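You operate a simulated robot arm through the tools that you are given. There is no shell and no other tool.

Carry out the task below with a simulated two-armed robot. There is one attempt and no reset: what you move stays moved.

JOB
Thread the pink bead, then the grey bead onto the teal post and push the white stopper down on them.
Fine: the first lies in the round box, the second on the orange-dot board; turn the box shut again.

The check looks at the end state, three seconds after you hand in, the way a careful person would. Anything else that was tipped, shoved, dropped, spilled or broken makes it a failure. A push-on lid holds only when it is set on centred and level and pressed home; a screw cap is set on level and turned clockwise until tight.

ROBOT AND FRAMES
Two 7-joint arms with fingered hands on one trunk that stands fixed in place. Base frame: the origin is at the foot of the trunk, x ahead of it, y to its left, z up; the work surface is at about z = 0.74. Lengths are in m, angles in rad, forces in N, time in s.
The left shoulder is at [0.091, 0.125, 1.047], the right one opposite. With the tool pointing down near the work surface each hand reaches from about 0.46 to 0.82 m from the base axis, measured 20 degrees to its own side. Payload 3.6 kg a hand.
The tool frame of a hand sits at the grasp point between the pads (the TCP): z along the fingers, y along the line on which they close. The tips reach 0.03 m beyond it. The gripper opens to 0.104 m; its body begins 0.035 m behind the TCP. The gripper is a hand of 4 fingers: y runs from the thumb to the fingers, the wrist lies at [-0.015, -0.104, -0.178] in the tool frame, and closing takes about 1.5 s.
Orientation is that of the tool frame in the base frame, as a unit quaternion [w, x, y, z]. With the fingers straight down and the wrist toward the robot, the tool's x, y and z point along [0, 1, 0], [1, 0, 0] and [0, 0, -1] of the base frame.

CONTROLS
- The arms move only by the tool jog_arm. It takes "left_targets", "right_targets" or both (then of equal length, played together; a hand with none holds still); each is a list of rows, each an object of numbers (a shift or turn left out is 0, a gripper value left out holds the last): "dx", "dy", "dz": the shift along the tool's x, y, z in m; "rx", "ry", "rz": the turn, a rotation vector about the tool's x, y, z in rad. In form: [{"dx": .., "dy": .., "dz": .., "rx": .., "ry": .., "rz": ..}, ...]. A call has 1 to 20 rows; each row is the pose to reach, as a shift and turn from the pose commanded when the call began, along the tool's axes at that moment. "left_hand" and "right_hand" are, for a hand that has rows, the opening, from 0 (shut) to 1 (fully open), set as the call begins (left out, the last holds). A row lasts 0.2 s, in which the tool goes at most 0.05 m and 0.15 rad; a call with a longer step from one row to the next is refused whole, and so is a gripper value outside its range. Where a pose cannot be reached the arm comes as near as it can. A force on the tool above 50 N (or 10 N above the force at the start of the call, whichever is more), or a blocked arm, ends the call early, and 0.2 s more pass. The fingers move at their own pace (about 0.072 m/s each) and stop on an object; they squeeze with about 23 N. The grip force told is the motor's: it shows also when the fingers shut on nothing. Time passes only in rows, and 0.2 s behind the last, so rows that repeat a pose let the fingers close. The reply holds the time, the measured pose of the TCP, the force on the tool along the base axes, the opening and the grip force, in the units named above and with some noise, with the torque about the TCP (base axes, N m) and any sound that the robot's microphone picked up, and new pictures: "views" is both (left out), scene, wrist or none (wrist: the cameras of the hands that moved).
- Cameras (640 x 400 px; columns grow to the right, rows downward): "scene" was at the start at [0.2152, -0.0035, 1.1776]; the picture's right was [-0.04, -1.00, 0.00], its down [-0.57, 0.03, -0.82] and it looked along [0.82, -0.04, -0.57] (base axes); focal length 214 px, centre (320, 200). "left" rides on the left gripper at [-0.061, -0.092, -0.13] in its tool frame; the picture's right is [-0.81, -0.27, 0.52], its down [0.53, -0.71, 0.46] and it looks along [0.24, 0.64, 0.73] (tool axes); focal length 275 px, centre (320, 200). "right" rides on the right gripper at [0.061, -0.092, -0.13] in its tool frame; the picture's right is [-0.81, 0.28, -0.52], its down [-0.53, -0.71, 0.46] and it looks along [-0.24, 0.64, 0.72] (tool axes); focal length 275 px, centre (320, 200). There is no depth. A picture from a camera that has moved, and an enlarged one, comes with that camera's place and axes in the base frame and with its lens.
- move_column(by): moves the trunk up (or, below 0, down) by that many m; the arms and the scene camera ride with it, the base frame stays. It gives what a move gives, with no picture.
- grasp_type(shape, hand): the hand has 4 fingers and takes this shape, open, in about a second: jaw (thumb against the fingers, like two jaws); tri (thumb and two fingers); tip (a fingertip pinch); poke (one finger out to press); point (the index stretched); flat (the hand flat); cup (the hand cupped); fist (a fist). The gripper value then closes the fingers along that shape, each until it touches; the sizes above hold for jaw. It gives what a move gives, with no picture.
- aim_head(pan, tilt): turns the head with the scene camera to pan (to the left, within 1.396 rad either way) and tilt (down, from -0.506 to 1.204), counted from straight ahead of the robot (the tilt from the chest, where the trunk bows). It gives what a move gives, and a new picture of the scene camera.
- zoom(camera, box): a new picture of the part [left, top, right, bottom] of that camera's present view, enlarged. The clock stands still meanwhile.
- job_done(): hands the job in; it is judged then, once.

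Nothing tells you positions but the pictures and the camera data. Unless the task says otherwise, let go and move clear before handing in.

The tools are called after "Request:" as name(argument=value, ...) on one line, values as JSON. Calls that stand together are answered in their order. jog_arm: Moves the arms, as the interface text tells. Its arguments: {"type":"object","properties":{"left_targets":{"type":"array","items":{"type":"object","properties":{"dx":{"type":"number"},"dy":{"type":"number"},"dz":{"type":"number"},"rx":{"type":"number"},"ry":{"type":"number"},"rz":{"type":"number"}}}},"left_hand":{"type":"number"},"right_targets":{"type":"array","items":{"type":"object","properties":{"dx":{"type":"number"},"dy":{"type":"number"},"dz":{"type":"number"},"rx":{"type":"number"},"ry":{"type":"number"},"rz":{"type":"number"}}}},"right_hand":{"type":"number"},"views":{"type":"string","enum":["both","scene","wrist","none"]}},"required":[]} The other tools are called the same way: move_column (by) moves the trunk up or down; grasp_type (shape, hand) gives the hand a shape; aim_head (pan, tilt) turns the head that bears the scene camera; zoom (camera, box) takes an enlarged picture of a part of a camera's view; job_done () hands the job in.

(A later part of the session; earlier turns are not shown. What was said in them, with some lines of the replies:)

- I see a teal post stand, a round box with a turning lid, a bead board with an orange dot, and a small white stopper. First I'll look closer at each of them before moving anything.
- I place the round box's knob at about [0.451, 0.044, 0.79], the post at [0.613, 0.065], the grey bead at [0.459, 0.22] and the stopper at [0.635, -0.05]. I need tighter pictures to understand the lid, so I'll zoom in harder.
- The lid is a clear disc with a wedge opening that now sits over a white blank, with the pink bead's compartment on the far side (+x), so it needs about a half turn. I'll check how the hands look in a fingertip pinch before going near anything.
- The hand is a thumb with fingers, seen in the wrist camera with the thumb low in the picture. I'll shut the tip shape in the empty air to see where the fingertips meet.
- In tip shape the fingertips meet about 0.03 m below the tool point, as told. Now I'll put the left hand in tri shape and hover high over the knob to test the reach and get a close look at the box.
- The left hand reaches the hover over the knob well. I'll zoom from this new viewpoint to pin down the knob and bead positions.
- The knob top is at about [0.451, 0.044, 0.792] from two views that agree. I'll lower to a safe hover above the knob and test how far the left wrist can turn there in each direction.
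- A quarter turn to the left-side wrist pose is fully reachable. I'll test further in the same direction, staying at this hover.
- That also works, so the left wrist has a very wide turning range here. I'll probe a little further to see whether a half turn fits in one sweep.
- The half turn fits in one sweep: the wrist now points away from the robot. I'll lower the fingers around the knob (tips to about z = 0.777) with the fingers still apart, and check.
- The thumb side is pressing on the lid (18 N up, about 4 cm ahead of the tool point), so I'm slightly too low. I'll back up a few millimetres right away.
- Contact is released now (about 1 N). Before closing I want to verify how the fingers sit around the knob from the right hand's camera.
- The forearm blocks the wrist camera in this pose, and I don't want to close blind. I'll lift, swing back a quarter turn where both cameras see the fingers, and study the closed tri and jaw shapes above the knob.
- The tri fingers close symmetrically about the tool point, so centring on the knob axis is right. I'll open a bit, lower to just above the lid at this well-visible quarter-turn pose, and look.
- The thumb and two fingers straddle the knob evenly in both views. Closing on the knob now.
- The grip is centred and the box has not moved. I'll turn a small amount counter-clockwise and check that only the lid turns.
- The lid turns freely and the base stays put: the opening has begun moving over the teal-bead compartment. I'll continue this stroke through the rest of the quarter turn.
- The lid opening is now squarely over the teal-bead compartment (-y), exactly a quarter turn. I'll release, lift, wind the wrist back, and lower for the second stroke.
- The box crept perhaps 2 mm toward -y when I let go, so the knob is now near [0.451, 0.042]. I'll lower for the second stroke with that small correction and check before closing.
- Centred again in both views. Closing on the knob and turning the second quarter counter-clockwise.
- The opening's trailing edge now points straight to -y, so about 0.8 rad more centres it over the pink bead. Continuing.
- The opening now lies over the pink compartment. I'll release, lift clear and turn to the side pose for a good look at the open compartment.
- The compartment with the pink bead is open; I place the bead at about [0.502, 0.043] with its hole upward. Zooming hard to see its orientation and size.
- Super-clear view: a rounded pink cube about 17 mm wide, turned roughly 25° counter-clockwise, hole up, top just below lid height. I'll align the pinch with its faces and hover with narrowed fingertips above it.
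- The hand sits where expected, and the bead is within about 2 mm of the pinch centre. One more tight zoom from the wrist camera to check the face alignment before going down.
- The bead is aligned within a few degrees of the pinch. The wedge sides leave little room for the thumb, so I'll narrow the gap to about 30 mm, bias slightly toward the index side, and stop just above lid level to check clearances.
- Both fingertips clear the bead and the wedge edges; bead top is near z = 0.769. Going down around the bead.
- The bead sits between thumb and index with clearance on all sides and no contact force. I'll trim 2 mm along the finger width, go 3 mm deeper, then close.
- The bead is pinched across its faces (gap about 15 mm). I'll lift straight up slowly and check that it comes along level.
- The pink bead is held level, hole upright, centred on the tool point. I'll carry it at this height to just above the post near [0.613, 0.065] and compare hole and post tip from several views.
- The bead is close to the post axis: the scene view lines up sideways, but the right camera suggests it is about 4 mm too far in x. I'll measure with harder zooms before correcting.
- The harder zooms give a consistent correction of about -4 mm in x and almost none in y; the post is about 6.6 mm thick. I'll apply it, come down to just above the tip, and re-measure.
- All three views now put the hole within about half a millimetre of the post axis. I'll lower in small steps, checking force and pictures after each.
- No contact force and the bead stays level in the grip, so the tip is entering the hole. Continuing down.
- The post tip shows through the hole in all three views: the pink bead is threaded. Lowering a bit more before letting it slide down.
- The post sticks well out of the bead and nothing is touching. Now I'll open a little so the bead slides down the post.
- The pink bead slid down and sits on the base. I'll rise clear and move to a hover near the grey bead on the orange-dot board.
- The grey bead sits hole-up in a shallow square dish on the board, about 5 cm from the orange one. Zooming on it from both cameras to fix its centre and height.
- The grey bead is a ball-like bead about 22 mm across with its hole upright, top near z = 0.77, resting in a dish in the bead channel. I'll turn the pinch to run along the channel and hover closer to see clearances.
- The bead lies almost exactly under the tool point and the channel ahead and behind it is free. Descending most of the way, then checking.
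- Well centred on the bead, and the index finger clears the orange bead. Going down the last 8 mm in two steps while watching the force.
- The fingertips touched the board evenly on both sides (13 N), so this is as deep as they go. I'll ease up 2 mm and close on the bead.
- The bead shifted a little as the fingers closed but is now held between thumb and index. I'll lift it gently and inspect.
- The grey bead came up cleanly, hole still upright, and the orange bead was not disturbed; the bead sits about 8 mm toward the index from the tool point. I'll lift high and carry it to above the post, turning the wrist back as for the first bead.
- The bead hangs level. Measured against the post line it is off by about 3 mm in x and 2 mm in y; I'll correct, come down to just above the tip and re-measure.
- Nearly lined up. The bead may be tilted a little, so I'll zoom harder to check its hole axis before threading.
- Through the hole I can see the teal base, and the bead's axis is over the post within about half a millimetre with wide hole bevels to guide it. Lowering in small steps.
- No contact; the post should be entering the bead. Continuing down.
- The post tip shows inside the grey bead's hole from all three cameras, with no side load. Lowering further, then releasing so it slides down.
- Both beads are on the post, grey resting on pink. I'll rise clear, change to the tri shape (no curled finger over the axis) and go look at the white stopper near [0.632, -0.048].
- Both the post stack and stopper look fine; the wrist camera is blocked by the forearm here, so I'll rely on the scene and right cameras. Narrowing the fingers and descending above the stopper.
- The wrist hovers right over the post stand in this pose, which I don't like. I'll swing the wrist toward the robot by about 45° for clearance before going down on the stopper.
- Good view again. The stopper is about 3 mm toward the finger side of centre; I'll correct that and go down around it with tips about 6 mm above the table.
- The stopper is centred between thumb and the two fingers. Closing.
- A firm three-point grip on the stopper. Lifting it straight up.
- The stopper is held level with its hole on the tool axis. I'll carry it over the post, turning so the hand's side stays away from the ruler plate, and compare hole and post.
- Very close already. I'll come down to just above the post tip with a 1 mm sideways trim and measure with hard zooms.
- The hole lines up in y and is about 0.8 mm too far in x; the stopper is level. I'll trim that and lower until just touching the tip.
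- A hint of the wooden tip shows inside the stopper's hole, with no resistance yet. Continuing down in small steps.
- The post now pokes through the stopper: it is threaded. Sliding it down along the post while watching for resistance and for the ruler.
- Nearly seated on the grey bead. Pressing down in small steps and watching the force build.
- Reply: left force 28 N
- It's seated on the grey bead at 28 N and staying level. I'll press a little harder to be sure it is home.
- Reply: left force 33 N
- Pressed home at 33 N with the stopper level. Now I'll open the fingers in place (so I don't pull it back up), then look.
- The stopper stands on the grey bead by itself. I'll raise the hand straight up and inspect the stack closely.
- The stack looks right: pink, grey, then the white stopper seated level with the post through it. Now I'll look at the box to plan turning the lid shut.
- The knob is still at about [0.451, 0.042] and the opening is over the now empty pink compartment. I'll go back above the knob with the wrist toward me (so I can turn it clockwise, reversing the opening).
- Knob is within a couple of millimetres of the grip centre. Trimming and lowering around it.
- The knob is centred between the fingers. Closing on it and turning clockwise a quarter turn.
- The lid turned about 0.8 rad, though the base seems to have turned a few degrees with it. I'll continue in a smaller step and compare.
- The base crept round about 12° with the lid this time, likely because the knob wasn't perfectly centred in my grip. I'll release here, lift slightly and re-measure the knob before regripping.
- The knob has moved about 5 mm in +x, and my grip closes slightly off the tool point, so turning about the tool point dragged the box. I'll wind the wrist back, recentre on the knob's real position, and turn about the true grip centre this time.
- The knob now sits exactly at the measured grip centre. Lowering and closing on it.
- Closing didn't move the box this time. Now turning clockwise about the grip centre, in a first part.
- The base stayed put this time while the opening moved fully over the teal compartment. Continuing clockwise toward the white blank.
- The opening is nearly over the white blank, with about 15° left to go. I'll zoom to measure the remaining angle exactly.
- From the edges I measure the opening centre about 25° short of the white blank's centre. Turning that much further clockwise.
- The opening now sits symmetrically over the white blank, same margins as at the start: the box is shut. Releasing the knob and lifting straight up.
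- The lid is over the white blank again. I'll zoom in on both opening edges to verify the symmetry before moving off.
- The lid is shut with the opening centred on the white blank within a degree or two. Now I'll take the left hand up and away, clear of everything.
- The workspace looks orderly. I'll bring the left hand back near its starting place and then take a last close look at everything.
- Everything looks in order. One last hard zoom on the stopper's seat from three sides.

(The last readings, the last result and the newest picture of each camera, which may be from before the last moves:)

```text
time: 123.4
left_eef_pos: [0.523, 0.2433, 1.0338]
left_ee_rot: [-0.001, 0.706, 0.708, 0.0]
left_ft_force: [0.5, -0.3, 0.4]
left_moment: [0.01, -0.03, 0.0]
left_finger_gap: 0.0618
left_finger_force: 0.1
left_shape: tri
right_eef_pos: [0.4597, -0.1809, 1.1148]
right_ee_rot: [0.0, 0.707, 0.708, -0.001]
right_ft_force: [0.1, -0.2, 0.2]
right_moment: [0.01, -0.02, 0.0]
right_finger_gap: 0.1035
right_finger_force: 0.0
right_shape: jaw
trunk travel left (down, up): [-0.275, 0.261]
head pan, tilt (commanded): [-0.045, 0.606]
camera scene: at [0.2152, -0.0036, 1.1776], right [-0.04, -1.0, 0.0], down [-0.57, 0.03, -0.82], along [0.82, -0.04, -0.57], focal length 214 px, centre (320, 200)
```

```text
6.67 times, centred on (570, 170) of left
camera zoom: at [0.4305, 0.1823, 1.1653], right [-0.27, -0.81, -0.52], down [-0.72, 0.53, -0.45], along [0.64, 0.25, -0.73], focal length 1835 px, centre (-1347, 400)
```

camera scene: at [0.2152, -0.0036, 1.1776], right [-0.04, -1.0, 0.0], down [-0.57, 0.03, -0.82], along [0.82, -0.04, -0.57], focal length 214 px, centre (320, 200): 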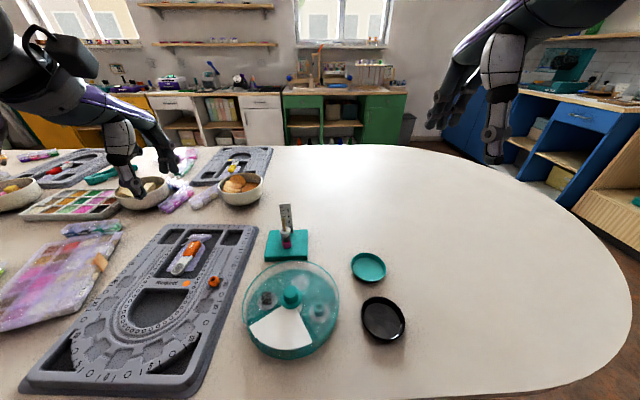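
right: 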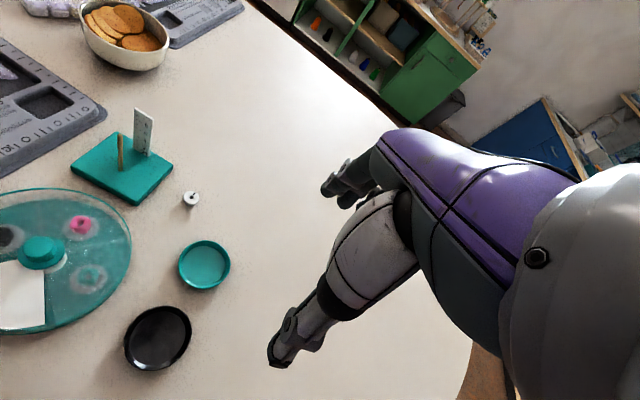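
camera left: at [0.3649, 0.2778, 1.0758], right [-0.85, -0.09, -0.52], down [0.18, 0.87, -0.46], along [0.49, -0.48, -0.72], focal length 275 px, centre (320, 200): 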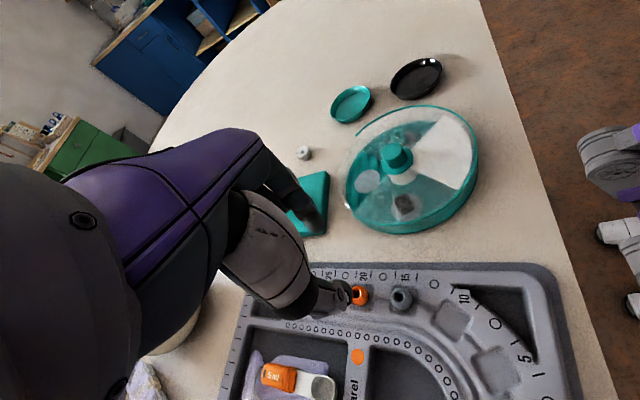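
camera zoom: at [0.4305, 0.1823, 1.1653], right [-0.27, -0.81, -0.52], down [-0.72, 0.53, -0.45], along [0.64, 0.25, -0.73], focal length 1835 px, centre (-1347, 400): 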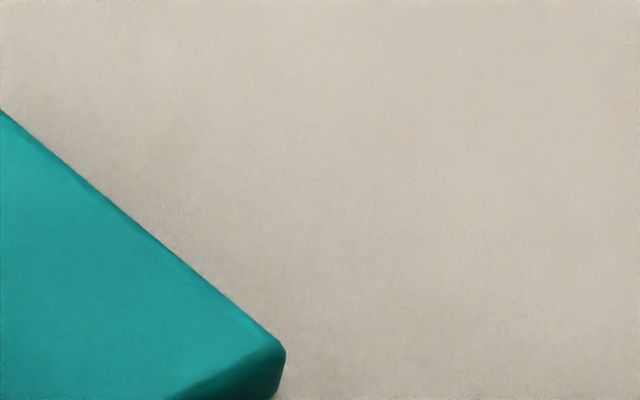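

Pink, grey and the white stopper are stacked level on the post, with the stopper seated against the grey bead. The box's opening is back over its white blank, the orange bead and the dishes are untouched, and both hands are clear. I'm handing in.

Request:
job_done()

```text
The job is handed in.
```

I threaded the pink bead and then the grey one onto the teal post, and pushed the white stopper down on them with about 33 N. I also turned the round box shut again. I've handed the job in, but no verdict came back.

- **Stack:** in the last pictures the stopper sits level on the grey bead, with the post through its hole. It slid down the post with almost no friction. I didn't do a pull test.
- **Box:** the lid's opening is back over the white blank, centred to within about 2°. While I was closing it, the whole box slid about 5 mm away from the robot and turned about 15° clockwise.
- **Other items:** the orange bead, the two dishes, the board and the post stand look undisturbed. Both hands are empty and clear.
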